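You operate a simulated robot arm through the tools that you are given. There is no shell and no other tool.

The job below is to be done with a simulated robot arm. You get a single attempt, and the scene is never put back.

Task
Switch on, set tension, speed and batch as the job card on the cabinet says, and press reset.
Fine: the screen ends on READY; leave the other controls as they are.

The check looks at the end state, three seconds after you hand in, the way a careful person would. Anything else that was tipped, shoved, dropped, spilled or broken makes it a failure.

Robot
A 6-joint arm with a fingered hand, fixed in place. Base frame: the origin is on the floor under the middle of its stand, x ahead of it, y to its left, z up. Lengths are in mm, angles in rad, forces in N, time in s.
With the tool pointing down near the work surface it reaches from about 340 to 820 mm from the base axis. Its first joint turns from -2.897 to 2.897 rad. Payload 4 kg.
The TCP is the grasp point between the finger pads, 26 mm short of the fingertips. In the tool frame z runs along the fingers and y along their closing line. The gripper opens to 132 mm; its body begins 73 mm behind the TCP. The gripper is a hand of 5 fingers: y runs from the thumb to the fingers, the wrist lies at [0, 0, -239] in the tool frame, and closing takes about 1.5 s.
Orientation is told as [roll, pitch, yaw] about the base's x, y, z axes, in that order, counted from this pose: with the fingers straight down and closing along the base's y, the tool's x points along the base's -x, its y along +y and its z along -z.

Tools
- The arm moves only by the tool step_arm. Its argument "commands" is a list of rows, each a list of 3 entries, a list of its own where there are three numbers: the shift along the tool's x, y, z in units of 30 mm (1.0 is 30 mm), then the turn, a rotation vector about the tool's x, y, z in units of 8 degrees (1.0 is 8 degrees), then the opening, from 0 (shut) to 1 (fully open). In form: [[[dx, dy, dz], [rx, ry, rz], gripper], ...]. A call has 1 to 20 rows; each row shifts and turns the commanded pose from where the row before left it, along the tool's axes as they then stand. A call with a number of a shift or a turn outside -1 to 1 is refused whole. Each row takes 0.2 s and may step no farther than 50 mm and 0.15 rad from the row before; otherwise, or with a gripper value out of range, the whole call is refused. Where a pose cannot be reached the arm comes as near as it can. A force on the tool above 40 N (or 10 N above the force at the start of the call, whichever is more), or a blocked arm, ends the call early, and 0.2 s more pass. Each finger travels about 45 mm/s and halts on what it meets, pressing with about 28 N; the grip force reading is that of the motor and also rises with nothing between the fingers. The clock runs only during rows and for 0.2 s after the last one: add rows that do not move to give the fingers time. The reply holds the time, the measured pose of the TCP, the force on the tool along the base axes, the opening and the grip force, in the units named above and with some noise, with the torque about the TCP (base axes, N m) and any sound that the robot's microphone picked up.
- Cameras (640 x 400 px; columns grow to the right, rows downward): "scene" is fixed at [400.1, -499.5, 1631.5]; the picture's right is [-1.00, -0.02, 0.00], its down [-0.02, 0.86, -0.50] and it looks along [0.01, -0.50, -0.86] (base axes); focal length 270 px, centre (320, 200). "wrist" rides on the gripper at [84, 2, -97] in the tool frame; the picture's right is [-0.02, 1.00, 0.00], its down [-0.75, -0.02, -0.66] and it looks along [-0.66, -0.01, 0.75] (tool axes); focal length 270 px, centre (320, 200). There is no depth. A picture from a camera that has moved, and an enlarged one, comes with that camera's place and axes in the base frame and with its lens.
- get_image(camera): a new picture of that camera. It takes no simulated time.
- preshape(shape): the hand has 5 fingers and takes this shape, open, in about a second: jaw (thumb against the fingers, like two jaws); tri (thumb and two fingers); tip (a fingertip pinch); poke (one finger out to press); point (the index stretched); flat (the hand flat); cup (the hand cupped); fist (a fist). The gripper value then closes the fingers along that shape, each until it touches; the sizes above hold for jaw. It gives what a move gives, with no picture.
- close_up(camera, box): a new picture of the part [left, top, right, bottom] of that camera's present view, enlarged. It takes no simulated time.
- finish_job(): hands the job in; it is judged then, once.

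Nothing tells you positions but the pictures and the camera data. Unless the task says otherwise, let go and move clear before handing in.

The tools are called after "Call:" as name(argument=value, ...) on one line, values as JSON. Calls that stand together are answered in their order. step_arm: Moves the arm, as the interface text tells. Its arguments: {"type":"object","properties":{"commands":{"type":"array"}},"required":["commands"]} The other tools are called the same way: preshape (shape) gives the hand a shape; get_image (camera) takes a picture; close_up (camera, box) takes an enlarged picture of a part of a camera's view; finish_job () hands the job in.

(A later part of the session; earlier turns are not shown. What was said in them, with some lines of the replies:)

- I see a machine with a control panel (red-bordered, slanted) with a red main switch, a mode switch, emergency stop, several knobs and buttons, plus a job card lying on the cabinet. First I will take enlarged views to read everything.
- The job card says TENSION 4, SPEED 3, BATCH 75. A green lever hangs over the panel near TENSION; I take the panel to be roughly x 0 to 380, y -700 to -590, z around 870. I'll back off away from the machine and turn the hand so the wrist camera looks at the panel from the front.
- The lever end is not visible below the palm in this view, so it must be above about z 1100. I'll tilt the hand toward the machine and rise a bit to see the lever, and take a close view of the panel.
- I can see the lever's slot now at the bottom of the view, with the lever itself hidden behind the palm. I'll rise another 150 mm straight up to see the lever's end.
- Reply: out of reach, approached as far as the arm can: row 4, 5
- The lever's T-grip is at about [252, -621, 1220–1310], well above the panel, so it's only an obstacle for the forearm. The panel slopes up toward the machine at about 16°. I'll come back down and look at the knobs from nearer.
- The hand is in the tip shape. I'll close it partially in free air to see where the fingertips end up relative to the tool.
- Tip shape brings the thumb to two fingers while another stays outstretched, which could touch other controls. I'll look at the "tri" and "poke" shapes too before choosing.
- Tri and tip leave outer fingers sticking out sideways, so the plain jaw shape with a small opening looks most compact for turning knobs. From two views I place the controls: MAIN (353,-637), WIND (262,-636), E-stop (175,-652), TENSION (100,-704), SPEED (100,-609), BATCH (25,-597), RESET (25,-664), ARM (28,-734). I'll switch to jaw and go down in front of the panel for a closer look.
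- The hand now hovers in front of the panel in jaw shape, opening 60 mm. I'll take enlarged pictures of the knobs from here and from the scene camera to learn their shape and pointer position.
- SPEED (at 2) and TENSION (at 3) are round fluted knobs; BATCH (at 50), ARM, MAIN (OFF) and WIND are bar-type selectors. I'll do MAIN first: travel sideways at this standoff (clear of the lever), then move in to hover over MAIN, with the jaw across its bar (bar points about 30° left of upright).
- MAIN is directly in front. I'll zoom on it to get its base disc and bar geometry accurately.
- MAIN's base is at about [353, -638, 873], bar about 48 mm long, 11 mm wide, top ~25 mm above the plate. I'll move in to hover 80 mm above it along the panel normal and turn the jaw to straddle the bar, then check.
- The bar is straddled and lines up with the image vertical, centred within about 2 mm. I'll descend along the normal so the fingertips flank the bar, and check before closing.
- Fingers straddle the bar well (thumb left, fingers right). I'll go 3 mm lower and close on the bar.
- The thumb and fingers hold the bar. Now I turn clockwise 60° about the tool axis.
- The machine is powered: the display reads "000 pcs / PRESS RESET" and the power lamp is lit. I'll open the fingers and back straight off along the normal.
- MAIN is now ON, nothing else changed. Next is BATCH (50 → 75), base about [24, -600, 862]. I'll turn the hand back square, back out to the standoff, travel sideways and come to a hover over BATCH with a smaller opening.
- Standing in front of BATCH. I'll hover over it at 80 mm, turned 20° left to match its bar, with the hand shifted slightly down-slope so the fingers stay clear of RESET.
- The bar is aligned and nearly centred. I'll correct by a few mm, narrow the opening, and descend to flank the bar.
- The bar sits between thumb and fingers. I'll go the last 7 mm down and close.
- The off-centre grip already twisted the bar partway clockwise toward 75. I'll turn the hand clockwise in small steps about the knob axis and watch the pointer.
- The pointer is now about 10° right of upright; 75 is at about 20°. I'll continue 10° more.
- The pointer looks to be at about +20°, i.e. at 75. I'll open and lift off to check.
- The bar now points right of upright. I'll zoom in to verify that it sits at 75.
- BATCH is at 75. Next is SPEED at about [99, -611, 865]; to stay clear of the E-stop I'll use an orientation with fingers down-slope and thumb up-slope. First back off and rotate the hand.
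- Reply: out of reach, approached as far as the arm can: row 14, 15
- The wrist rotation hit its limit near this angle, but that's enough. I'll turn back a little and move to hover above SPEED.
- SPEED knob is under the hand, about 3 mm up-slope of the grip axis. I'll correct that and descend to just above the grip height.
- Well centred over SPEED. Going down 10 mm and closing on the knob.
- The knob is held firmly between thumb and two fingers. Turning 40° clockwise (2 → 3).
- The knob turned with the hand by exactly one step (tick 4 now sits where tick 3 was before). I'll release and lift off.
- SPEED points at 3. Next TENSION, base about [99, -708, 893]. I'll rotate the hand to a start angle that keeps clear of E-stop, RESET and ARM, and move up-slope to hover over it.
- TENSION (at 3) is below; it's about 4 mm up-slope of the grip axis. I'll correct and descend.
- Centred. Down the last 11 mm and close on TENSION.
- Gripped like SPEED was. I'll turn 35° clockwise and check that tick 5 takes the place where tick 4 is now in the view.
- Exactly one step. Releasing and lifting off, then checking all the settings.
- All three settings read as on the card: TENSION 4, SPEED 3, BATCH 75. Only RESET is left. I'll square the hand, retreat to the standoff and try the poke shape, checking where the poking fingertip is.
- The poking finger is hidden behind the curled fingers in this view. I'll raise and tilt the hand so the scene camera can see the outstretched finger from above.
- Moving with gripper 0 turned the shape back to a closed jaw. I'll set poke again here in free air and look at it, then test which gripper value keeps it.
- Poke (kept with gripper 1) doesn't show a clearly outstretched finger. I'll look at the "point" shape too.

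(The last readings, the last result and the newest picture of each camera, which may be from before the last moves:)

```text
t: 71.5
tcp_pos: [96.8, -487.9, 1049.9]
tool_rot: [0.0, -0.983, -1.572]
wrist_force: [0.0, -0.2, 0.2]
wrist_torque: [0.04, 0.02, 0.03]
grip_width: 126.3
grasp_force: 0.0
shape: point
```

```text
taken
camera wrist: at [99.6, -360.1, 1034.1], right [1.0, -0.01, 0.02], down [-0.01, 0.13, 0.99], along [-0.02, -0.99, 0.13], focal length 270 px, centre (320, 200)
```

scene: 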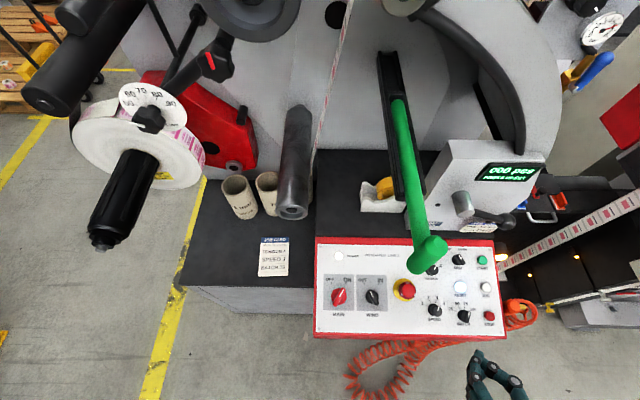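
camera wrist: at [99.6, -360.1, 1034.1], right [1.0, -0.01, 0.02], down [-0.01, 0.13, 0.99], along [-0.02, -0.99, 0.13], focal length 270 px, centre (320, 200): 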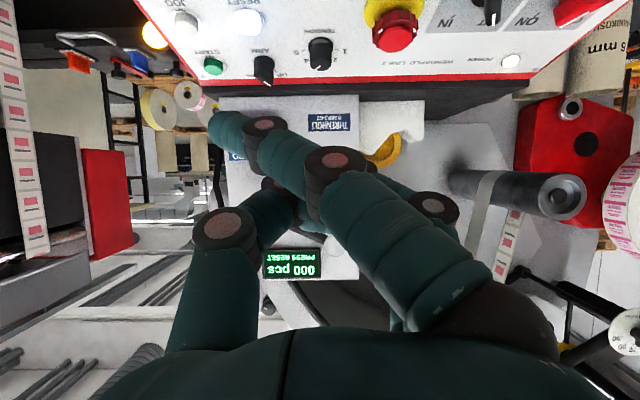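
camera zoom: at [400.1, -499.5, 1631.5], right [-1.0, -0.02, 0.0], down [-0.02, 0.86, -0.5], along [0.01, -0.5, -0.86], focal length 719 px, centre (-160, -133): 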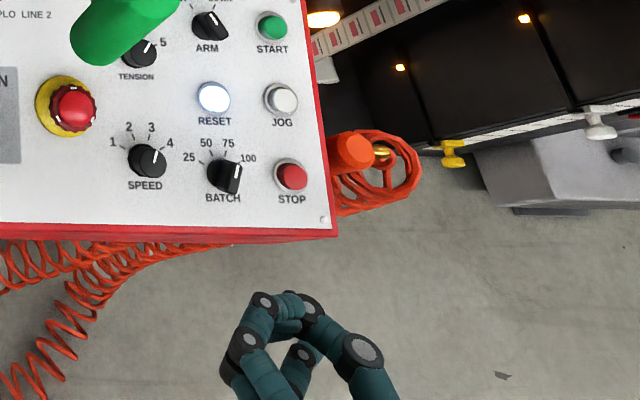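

In "point" the index sticks out crookedly, so I'll instead press RESET with the thumb tip: jaw shape at medium opening, with the hand tilted so the thumb is the lowest part and the fingers are well clear of the knobs. First return to the panel-aligned tilt and then tilt thumb-down, still away from the panel.

Call:
preshape(shape="jaw")

Call:
step_arm(commands=[[[0, 0, 0], [0, 1, 0], 0.7], [[0, 0, 0], [0, 1, 0], 0.7], [[0, 0, 0], [0, 1, 0], 0.7], [[0, 0, 0], [0, 1, 0], 0.7], [[0, 0, 0], [0, 1, 0], 0.7], [[0, 0, 0], [-1, 0, 0], 0.7], [[0, 0, 0], [-1, 0, 0], 0.7], [[0, 0, 0], [-1, 0, 0], 0.7], [[0, 0, 0], [-1, 0, 0], 0.7], [[0, 0, 0], [0, 0, 0], 0.7]])

Call:
get_image(camera="wrist")

Call:
get_image(camera="scene")

```text
t: 72.4
tcp_pos: [97.0, -486.6, 1050.9]
tool_rot: [0.0, -0.982, -1.572]
wrist_force: [0.6, -0.2, 0.1]
wrist_torque: [-0.02, 0.02, 0.0]
grip_width: 131.7
grasp_force: 0.1
shape: jaw
```

```text
t: 74.6
tcp_pos: [98.5, -486.9, 1050.8]
tool_rot: [0.562, -0.285, -1.574]
wrist_force: [-0.1, -0.4, 0.6]
wrist_torque: [0.0, 0.0, -0.02]
grip_width: 92.7
grasp_force: 0.1
shape: jaw
```

```text
taken
camera wrist: at [47.8, -382.2, 1106.7], right [0.85, 0.13, 0.52], down [-0.36, -0.57, 0.74], along [0.39, -0.81, -0.44], focal length 270 px, centre (320, 200)
```

wrist: 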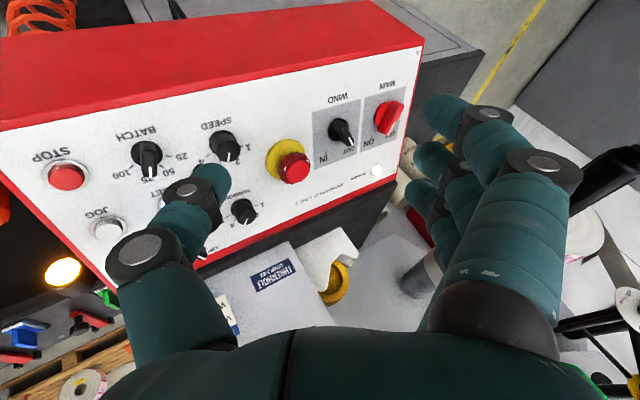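

```text
taken
```

scene: 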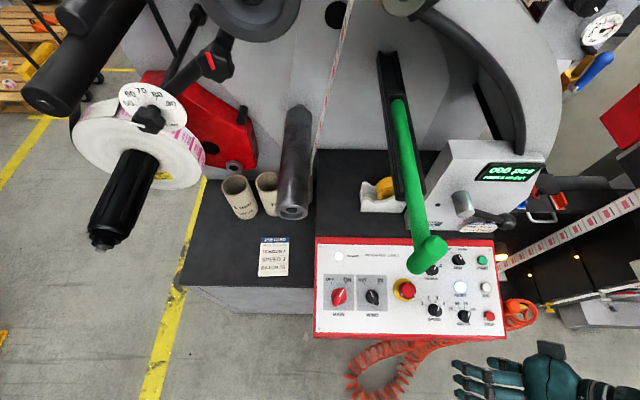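

The thumb tip is about 55 mm to the side and 14 mm beyond the TCP, and lowest by ~58 mm compared to the fingers. RESET's base is about [25.5, -671, 882]. I'll move so the thumb tip hovers ~30 mm above RESET.

Call:
step_arm(commands=[[[-0.721, -0.507, 0.457], [0, 0, 0], 0.7], [[-0.721, -0.507, 0.457], [0, 0, 0], 0.7], [[-0.721, -0.507, 0.457], [0, 0, 0], 0.7], [[-0.721, -0.507, 0.457], [0, 0, 0], 0.7], [[-0.721, -0.507, 0.457], [0, 0, 0], 0.7], [[-0.721, -0.507, 0.457], [0, 0, 0], 0.7], [[0, 0, 0], [0, 0, 0], 0.7]])

Call:
get_image(camera="wrist")

Call:
close_up(camera="scene", box=[380, 220, 560, 350])

```text
t: 76.2
tcp_pos: [63.0, -643.8, 972.8]
tool_rot: [0.559, -0.284, -1.574]
wrist_force: [-0.3, 0.0, 0.3]
wrist_torque: [0.0, -0.02, -0.04]
grip_width: 92.6
grasp_force: 0.0
shape: jaw
```

```text
taken
camera wrist: at [13.5, -539.4, 1029.1], right [0.85, 0.13, 0.51], down [-0.36, -0.57, 0.74], along [0.39, -0.81, -0.44], focal length 270 px, centre (320, 200)
```

wrist: 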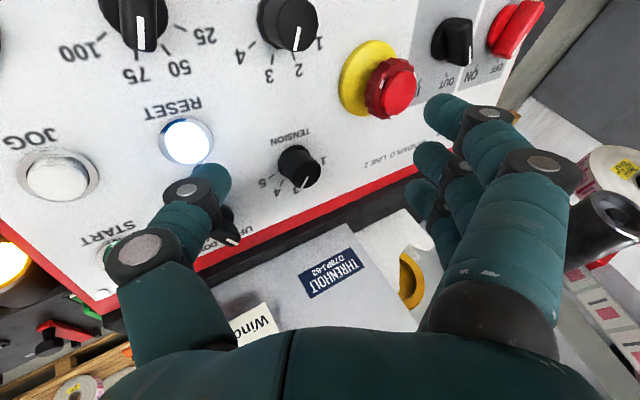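

```text
3.08 times, centred on (470, 285) of scene
camera zoom: at [400.1, -499.5, 1631.5], right [-1.0, -0.02, 0.0], down [-0.02, 0.86, -0.5], along [0.01, -0.5, -0.86], focal length 830 px, centre (-142, -62)
```

zoom: 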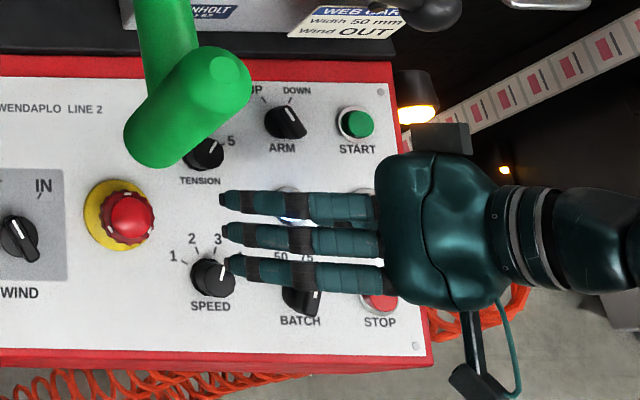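

RESET lies just below and beyond the thumb tip. I'll shift 2 mm toward -x and descend 25 mm along the normal, then check again before pressing.

Call:
step_arm(commands=[[[0, -0.249, 0.335], [0, 0, 0], 0.7], [[0, -0.249, 0.335], [0, 0, 0], 0.7], [[0, 0, 0], [0, 0, 0], 0.7]])

Call:
get_image(camera="wrist")

Call:
close_up(camera="wrist", box=[120, 100, 300, 240])

Call:
close_up(camera="scene", box=[380, 220, 560, 350])

```text
t: 77.0
tcp_pos: [61.7, -650.9, 948.5]
tool_rot: [0.559, -0.283, -1.574]
wrist_force: [1.0, -0.4, -0.7]
wrist_torque: [0.07, 0.0, -0.03]
grip_width: 92.6
grasp_force: 0.0
shape: jaw
```

```text
taken
camera wrist: at [11.7, -546.4, 1005.3], right [0.85, 0.13, 0.51], down [-0.36, -0.57, 0.74], along [0.38, -0.81, -0.44], focal length 270 px, centre (320, 200)
```

wrist: 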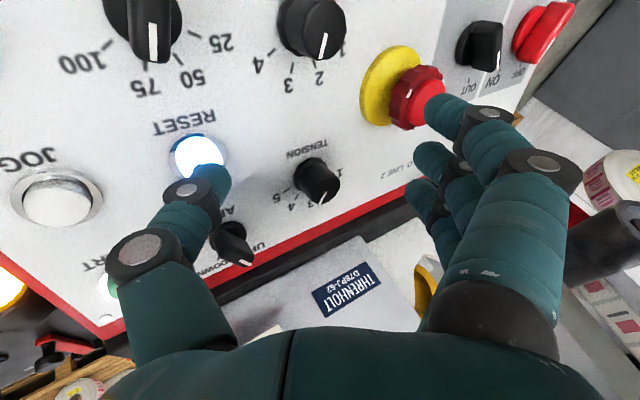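

```text
2.86 times, centred on (210, 170) of wrist
camera zoom: at [11.7, -546.4, 1005.3], right [0.85, 0.13, 0.51], down [-0.36, -0.57, 0.74], along [0.38, -0.81, -0.44], focal length 772 px, centre (634, 286)
```

zoom: 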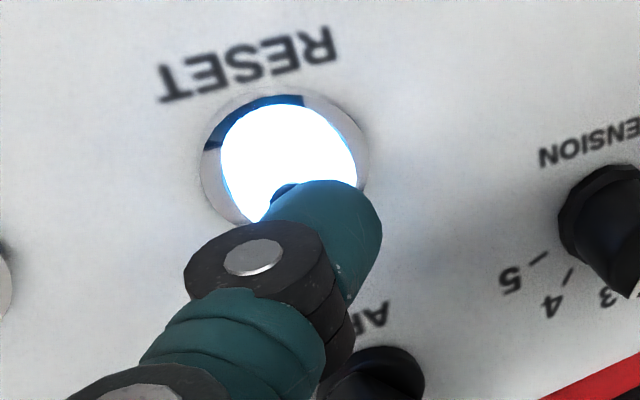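

```text
3.08 times, centred on (470, 285) of scene
camera zoom: at [400.1, -499.5, 1631.5], right [-1.0, -0.02, 0.0], down [-0.02, 0.86, -0.5], along [0.01, -0.5, -0.86], focal length 830 px, centre (-142, -62)
```

zoom: 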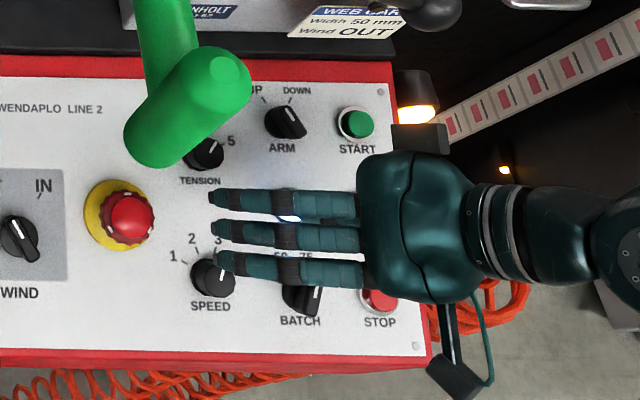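

Thumb tip is right over RESET with about 6 mm left. I'll nudge 2 mm down-slope and descend slowly in small steps, watching the force.

Call:
step_arm(commands=[[[0.067, -0.035, 0.057], [0, 0, 0], 0.7], [[0, -0.035, 0.057], [0, 0, 0], 0.7], [[0, -0.035, 0.057], [0, 0, 0], 0.7], [[0, 0, 0], [0, 0, 0], 0.7]])

Call:
close_up(camera="wrist", box=[120, 100, 300, 240])

Call:
close_up(camera="scene", box=[430, 140, 560, 220])

```text
t: 78.0
tcp_pos: [60.9, -650.4, 942.3]
tool_rot: [0.56, -0.283, -1.576]
wrist_force: [0.2, 0.2, 0.1]
wrist_torque: [-0.01, 0.01, -0.03]
grip_width: 92.8
grasp_force: 0.1
shape: jaw
```

```text
2.86 times, centred on (210, 170) of wrist
camera zoom: at [11.2, -546.8, 998.6], right [0.85, 0.13, 0.51], down [-0.36, -0.57, 0.74], along [0.39, -0.81, -0.44], focal length 772 px, centre (634, 286)
```

zoom: 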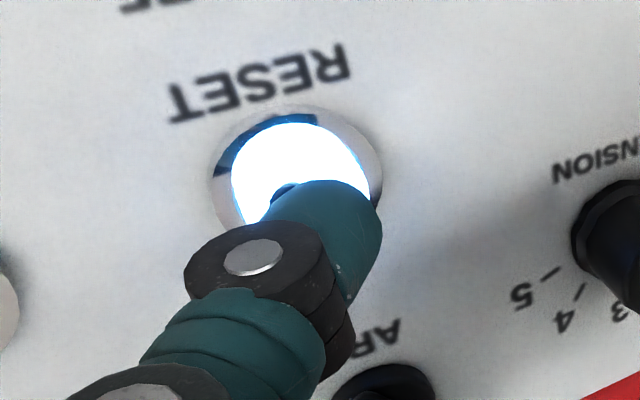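

```text
4.92 times, centred on (495, 180) of scene
camera zoom: at [400.1, -499.5, 1631.5], right [-1.0, -0.02, 0.0], down [-0.02, 0.86, -0.5], along [0.01, -0.5, -0.86], focal length 1328 px, centre (-542, 298)
```

zoom: 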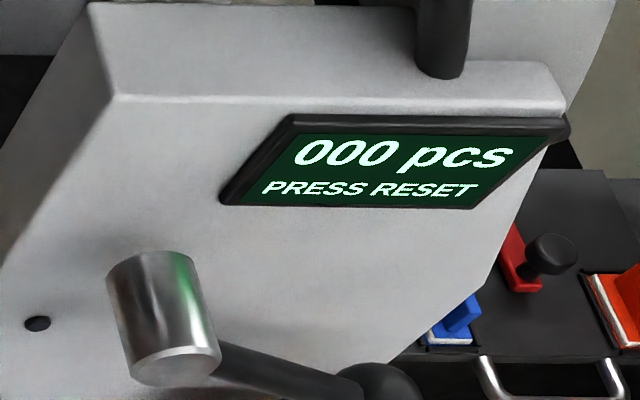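

No contact yet. Continuing down in 2 mm steps.

Call:
step_arm(commands=[[[0, -0.035, 0.057], [0, 0, 0], 0.7], [[0, -0.035, 0.057], [0, 0, 0], 0.7], [[0, 0, 0], [0, 0, 0], 0.7]])

Call:
close_up(camera="wrist", box=[120, 100, 300, 240])

Call:
close_up(camera="scene", box=[430, 140, 560, 220])

```text
t: 78.8
tcp_pos: [60.5, -651.4, 940.1]
tool_rot: [0.558, -0.284, -1.574]
wrist_force: [-0.5, 0.2, 0.6]
wrist_torque: [0.0, 0.05, 0.0]
grip_width: 92.6
grasp_force: 0.1
shape: jaw
```

```text
2.86 times, centred on (210, 170) of wrist
camera zoom: at [11.0, -548.0, 994.9], right [0.85, 0.13, 0.51], down [-0.36, -0.57, 0.74], along [0.39, -0.81, -0.44], focal length 772 px, centre (634, 286)
```

zoom: 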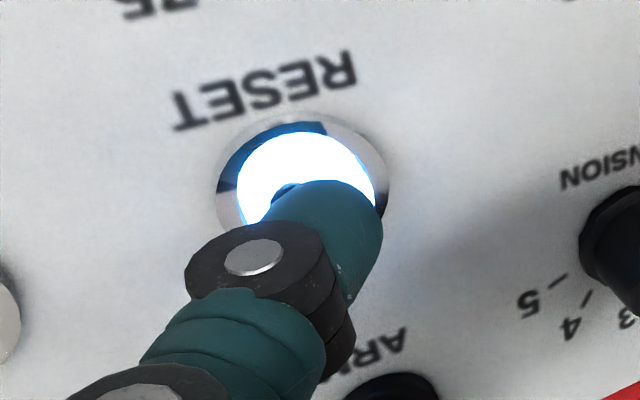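

```text
4.92 times, centred on (495, 180) of scene
camera zoom: at [400.1, -499.5, 1631.5], right [-1.0, -0.02, 0.0], down [-0.02, 0.86, -0.5], along [0.01, -0.5, -0.86], focal length 1328 px, centre (-542, 298)
```

zoom: 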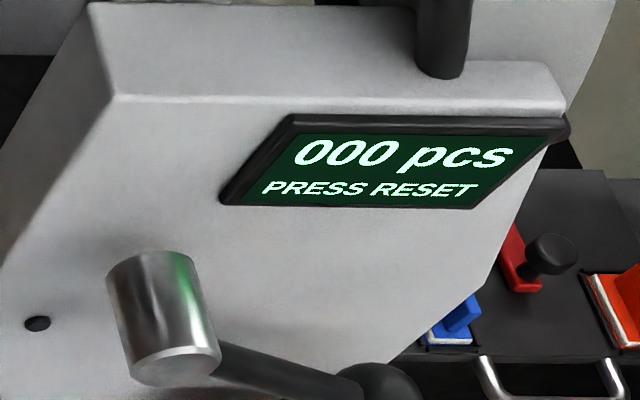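

Call:
step_arm(commands=[[[0, -0.035, 0.057], [0, 0, 0], 0.7], [[0, -0.035, 0.057], [0, 0, 0], 0.7], [[0, 0, 0], [0, 0, 0], 0.7]])

Call:
close_up(camera="wrist", box=[120, 100, 300, 240])

Call:
close_up(camera="scene", box=[430, 140, 560, 220])

```text
t: 79.6
tcp_pos: [60.4, -654.0, 936.3]
tool_rot: [0.557, -0.284, -1.574]
wrist_force: [-0.8, 0.9, 3.3]
wrist_torque: [0.04, 0.17, -0.09]
grip_width: 93.0
grasp_force: 0.0
shape: jaw
heard: click
```

```text
2.86 times, centred on (210, 170) of wrist
camera zoom: at [11.0, -549.4, 991.0], right [0.85, 0.13, 0.51], down [-0.36, -0.57, 0.74], along [0.39, -0.81, -0.44], focal length 772 px, centre (634, 286)
```

zoom: 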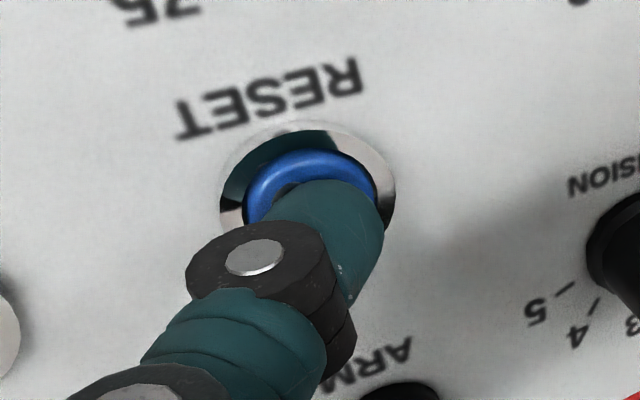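

```text
4.92 times, centred on (495, 180) of scene
camera zoom: at [400.1, -499.5, 1631.5], right [-1.0, -0.02, 0.0], down [-0.02, 0.86, -0.5], along [0.01, -0.5, -0.86], focal length 1328 px, centre (-542, 298)
```

zoom: 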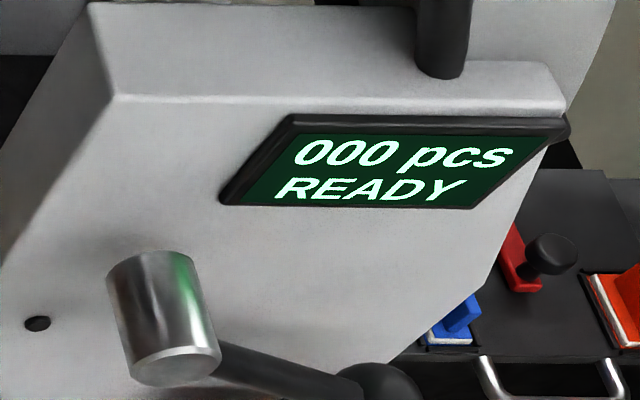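

A click was heard, the RESET lamp went off and the screen reads READY. I'll lift off along the normal and move clear of the panel.

Call:
step_arm(commands=[[[0, 0.2, -0.32], [0, 0, 0], 0.7], [[0, 0.4, -0.64], [0, 0, 0], 0.7], [[0, 0.53, -0.848], [0, 0, 0], 0.7], [[0, 0.53, -0.848], [0, 0, 0], 0.7], [[0.9, 0.2, -0.32], [0, 0, 0], 0.7], [[0.9, 0.2, -0.32], [0, 0, 0], 0.7], [[0.9, 0.2, -0.32], [0, 0, 0], 0.7], [[0.9, 0.2, -0.32], [0, 0, 0], 0.7], [[0.9, 0, 0], [0, 0, 0], 0.7], [[0.9, 0, 0], [0, 0, 0], 0.7], [[0, 0, 0], [0, 0, 0], 0.7]])

Call:
get_image(camera="scene")

Call:
close_up(camera="scene", box=[310, 150, 560, 345])

Call:
get_image(camera="wrist")

```text
t: 82.0
tcp_pos: [60.4, -458.0, 1024.8]
tool_rot: [0.558, -0.284, -1.574]
wrist_force: [0.3, 1.2, 0.3]
wrist_torque: [0.0, 0.01, 0.02]
grip_width: 92.4
grasp_force: 0.0
shape: jaw
```

```text
taken
```

scene: 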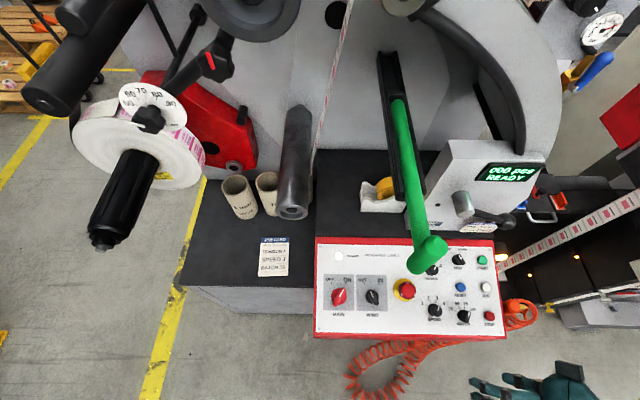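

```text
2.05 times, centred on (435, 248) of scene
camera zoom: at [400.1, -499.5, 1631.5], right [-1.0, -0.02, 0.0], down [-0.02, 0.86, -0.5], along [0.01, -0.5, -0.86], focal length 553 px, centre (84, 103)
```

zoom: 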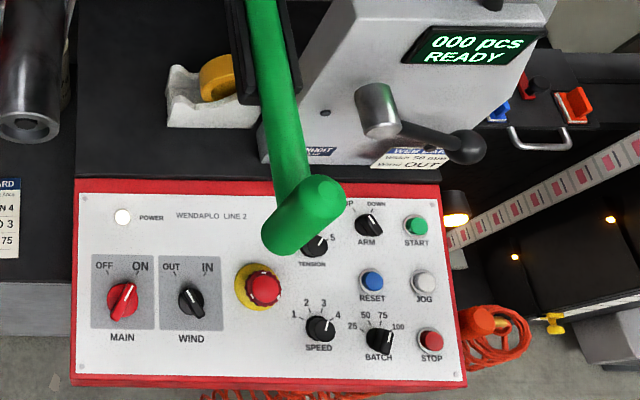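

```text
taken
camera wrist: at [11.0, -354.6, 1079.9], right [0.85, 0.13, 0.51], down [-0.36, -0.57, 0.74], along [0.38, -0.81, -0.44], focal length 270 px, centre (320, 200)
```

wrist: 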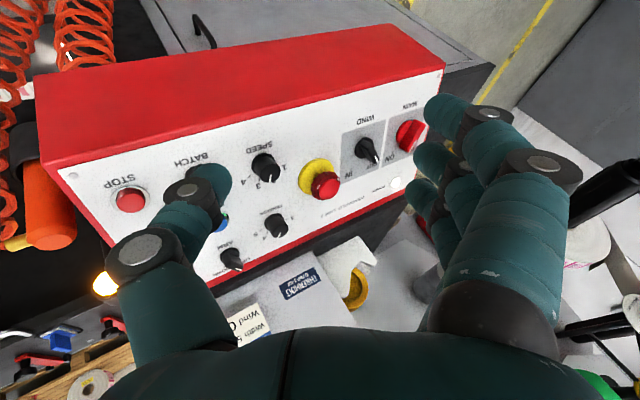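

Call:
close_up(camera="scene", box=[420, 240, 500, 330])

Call:
close_up(camera="scene", box=[315, 250, 425, 330])

Call:
close_up(camera="wrist", box=[200, 130, 330, 280])

```text
4.44 times, centred on (460, 285) of scene
camera zoom: at [400.1, -499.5, 1631.5], right [-1.0, -0.02, 0.0], down [-0.02, 0.86, -0.5], along [0.01, -0.5, -0.86], focal length 1199 px, centre (-302, -178)
```

zoom: 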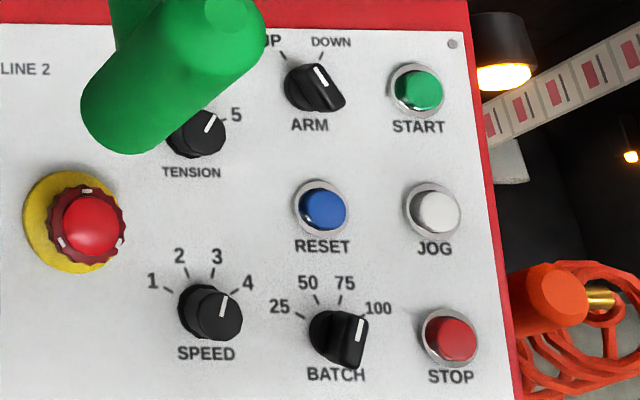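

```text
5.00 times, centred on (370, 290) of scene
camera zoom: at [400.1, -499.5, 1631.5], right [-1.0, -0.02, 0.0], down [-0.02, 0.86, -0.5], along [0.01, -0.5, -0.86], focal length 1348 px, centre (70, -250)
```

zoom: 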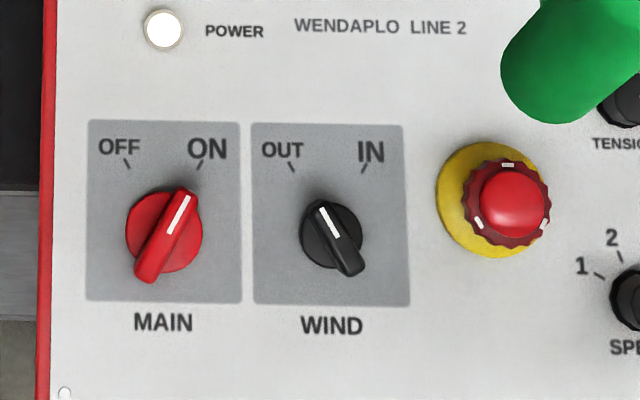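

```text
2.67 times, centred on (265, 205) of wrist
camera zoom: at [11.0, -354.6, 1079.9], right [0.85, 0.13, 0.51], down [-0.36, -0.57, 0.74], along [0.38, -0.81, -0.44], focal length 721 px, centre (467, 187)
```

zoom: 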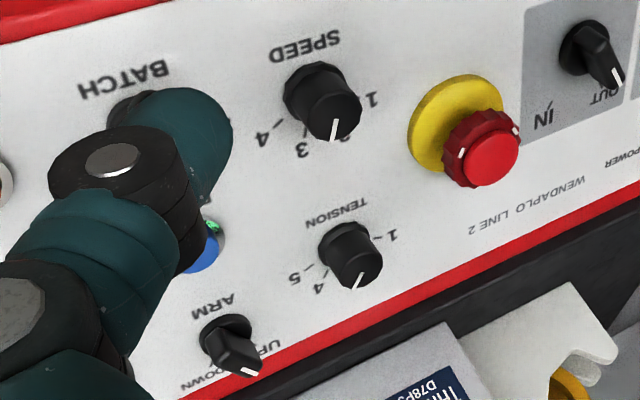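

The panel shows MAIN on ON, WIND, ARM and E-stop as before, screen READY. I'll zoom more tightly on the three knobs to be sure the pointers are exactly on their ticks.

Call:
close_up(camera="scene", box=[428, 290, 480, 330])

Call:
close_up(camera="scene", box=[415, 250, 460, 285])

Call:
close_up(camera="wrist", box=[240, 195, 300, 255])

Call:
close_up(camera="wrist", box=[240, 135, 300, 195])

```text
10.00 times, centred on (454, 310) of scene
camera zoom: at [400.1, -499.5, 1631.5], right [-1.0, -0.02, 0.0], down [-0.02, 0.86, -0.5], along [0.01, -0.5, -0.86], focal length 2697 px, centre (-1020, -900)
```

zoom: 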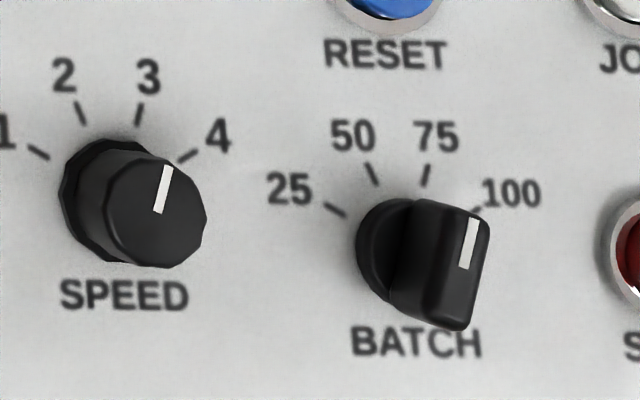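

```text
11.43 times, centred on (438, 268) of scene
camera zoom: at [400.1, -499.5, 1631.5], right [-1.0, -0.02, 0.0], down [-0.02, 0.86, -0.5], along [0.01, -0.5, -0.86], focal length 3082 px, centre (-1023, -571)
```

zoom: 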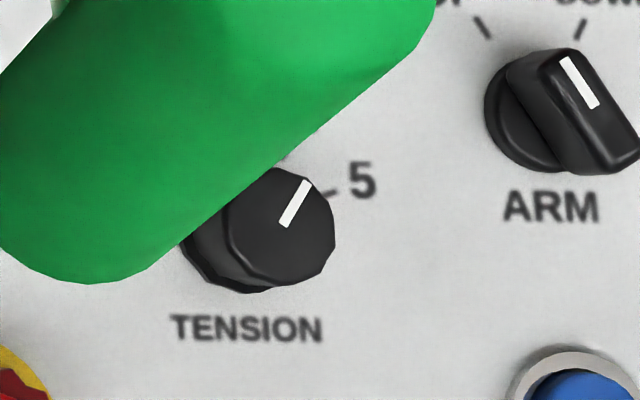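

```text
6.67 times, centred on (270, 225) of wrist
camera zoom: at [11.0, -354.6, 1079.9], right [0.85, 0.13, 0.51], down [-0.36, -0.57, 0.74], along [0.38, -0.81, -0.44], focal length 1802 px, centre (653, 33)
```

zoom: 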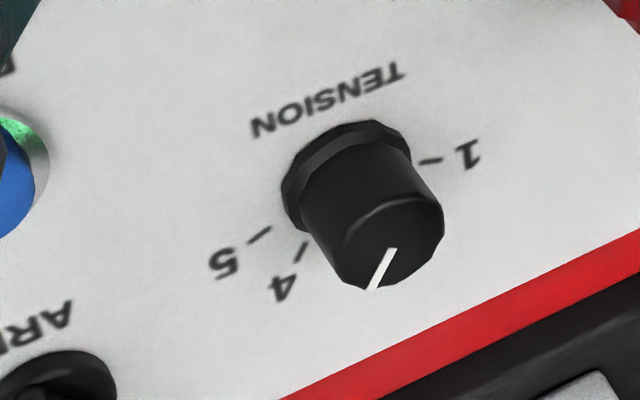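

```text
6.67 times, centred on (270, 165) of wrist
camera zoom: at [11.0, -354.6, 1079.9], right [0.85, 0.13, 0.51], down [-0.36, -0.57, 0.74], along [0.38, -0.81, -0.44], focal length 1802 px, centre (653, 433)
```

zoom: 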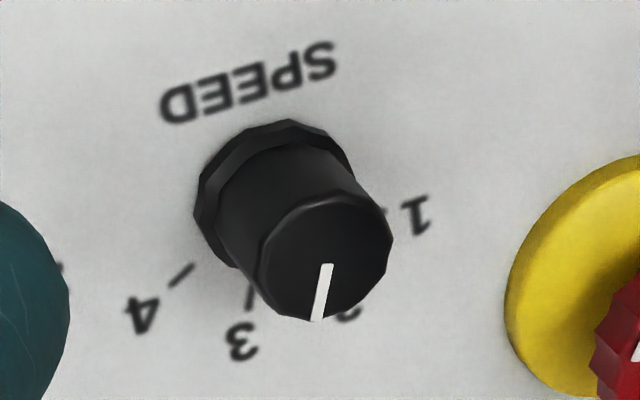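

TENSION is on 4, SPEED on 3, BATCH on 75 and MAIN on ON; the screen reads READY. WIND, ARM, the E-stop and the lever are as they were. The hand is open and about 90 mm clear in front of the panel, so I'm handing in.

Call:
finish_job()

```text
The job is handed in.
```

The job is handed in: the machine is switched on, the card's settings are in, RESET is pressed, and the screen reads READY.

| Control | Was | Now |
|---|---|---|
| MAIN | OFF | ON |
| TENSION | 3 | 4 |
| SPEED | 2 | 3 |
| BATCH | 50 | 75 |

RESET gave an audible click, its lamp went out, and the screen changed from PRESS RESET to READY. In the last close-ups each pointer lines up with its tick mark to within a few degrees.

WIND, ARM, the E-stop and the green lever look as they did at the start. I pressed neither START, JOG nor STOP. The hand is open and stands clear in front of the panel. I saw nothing tipped or moved.
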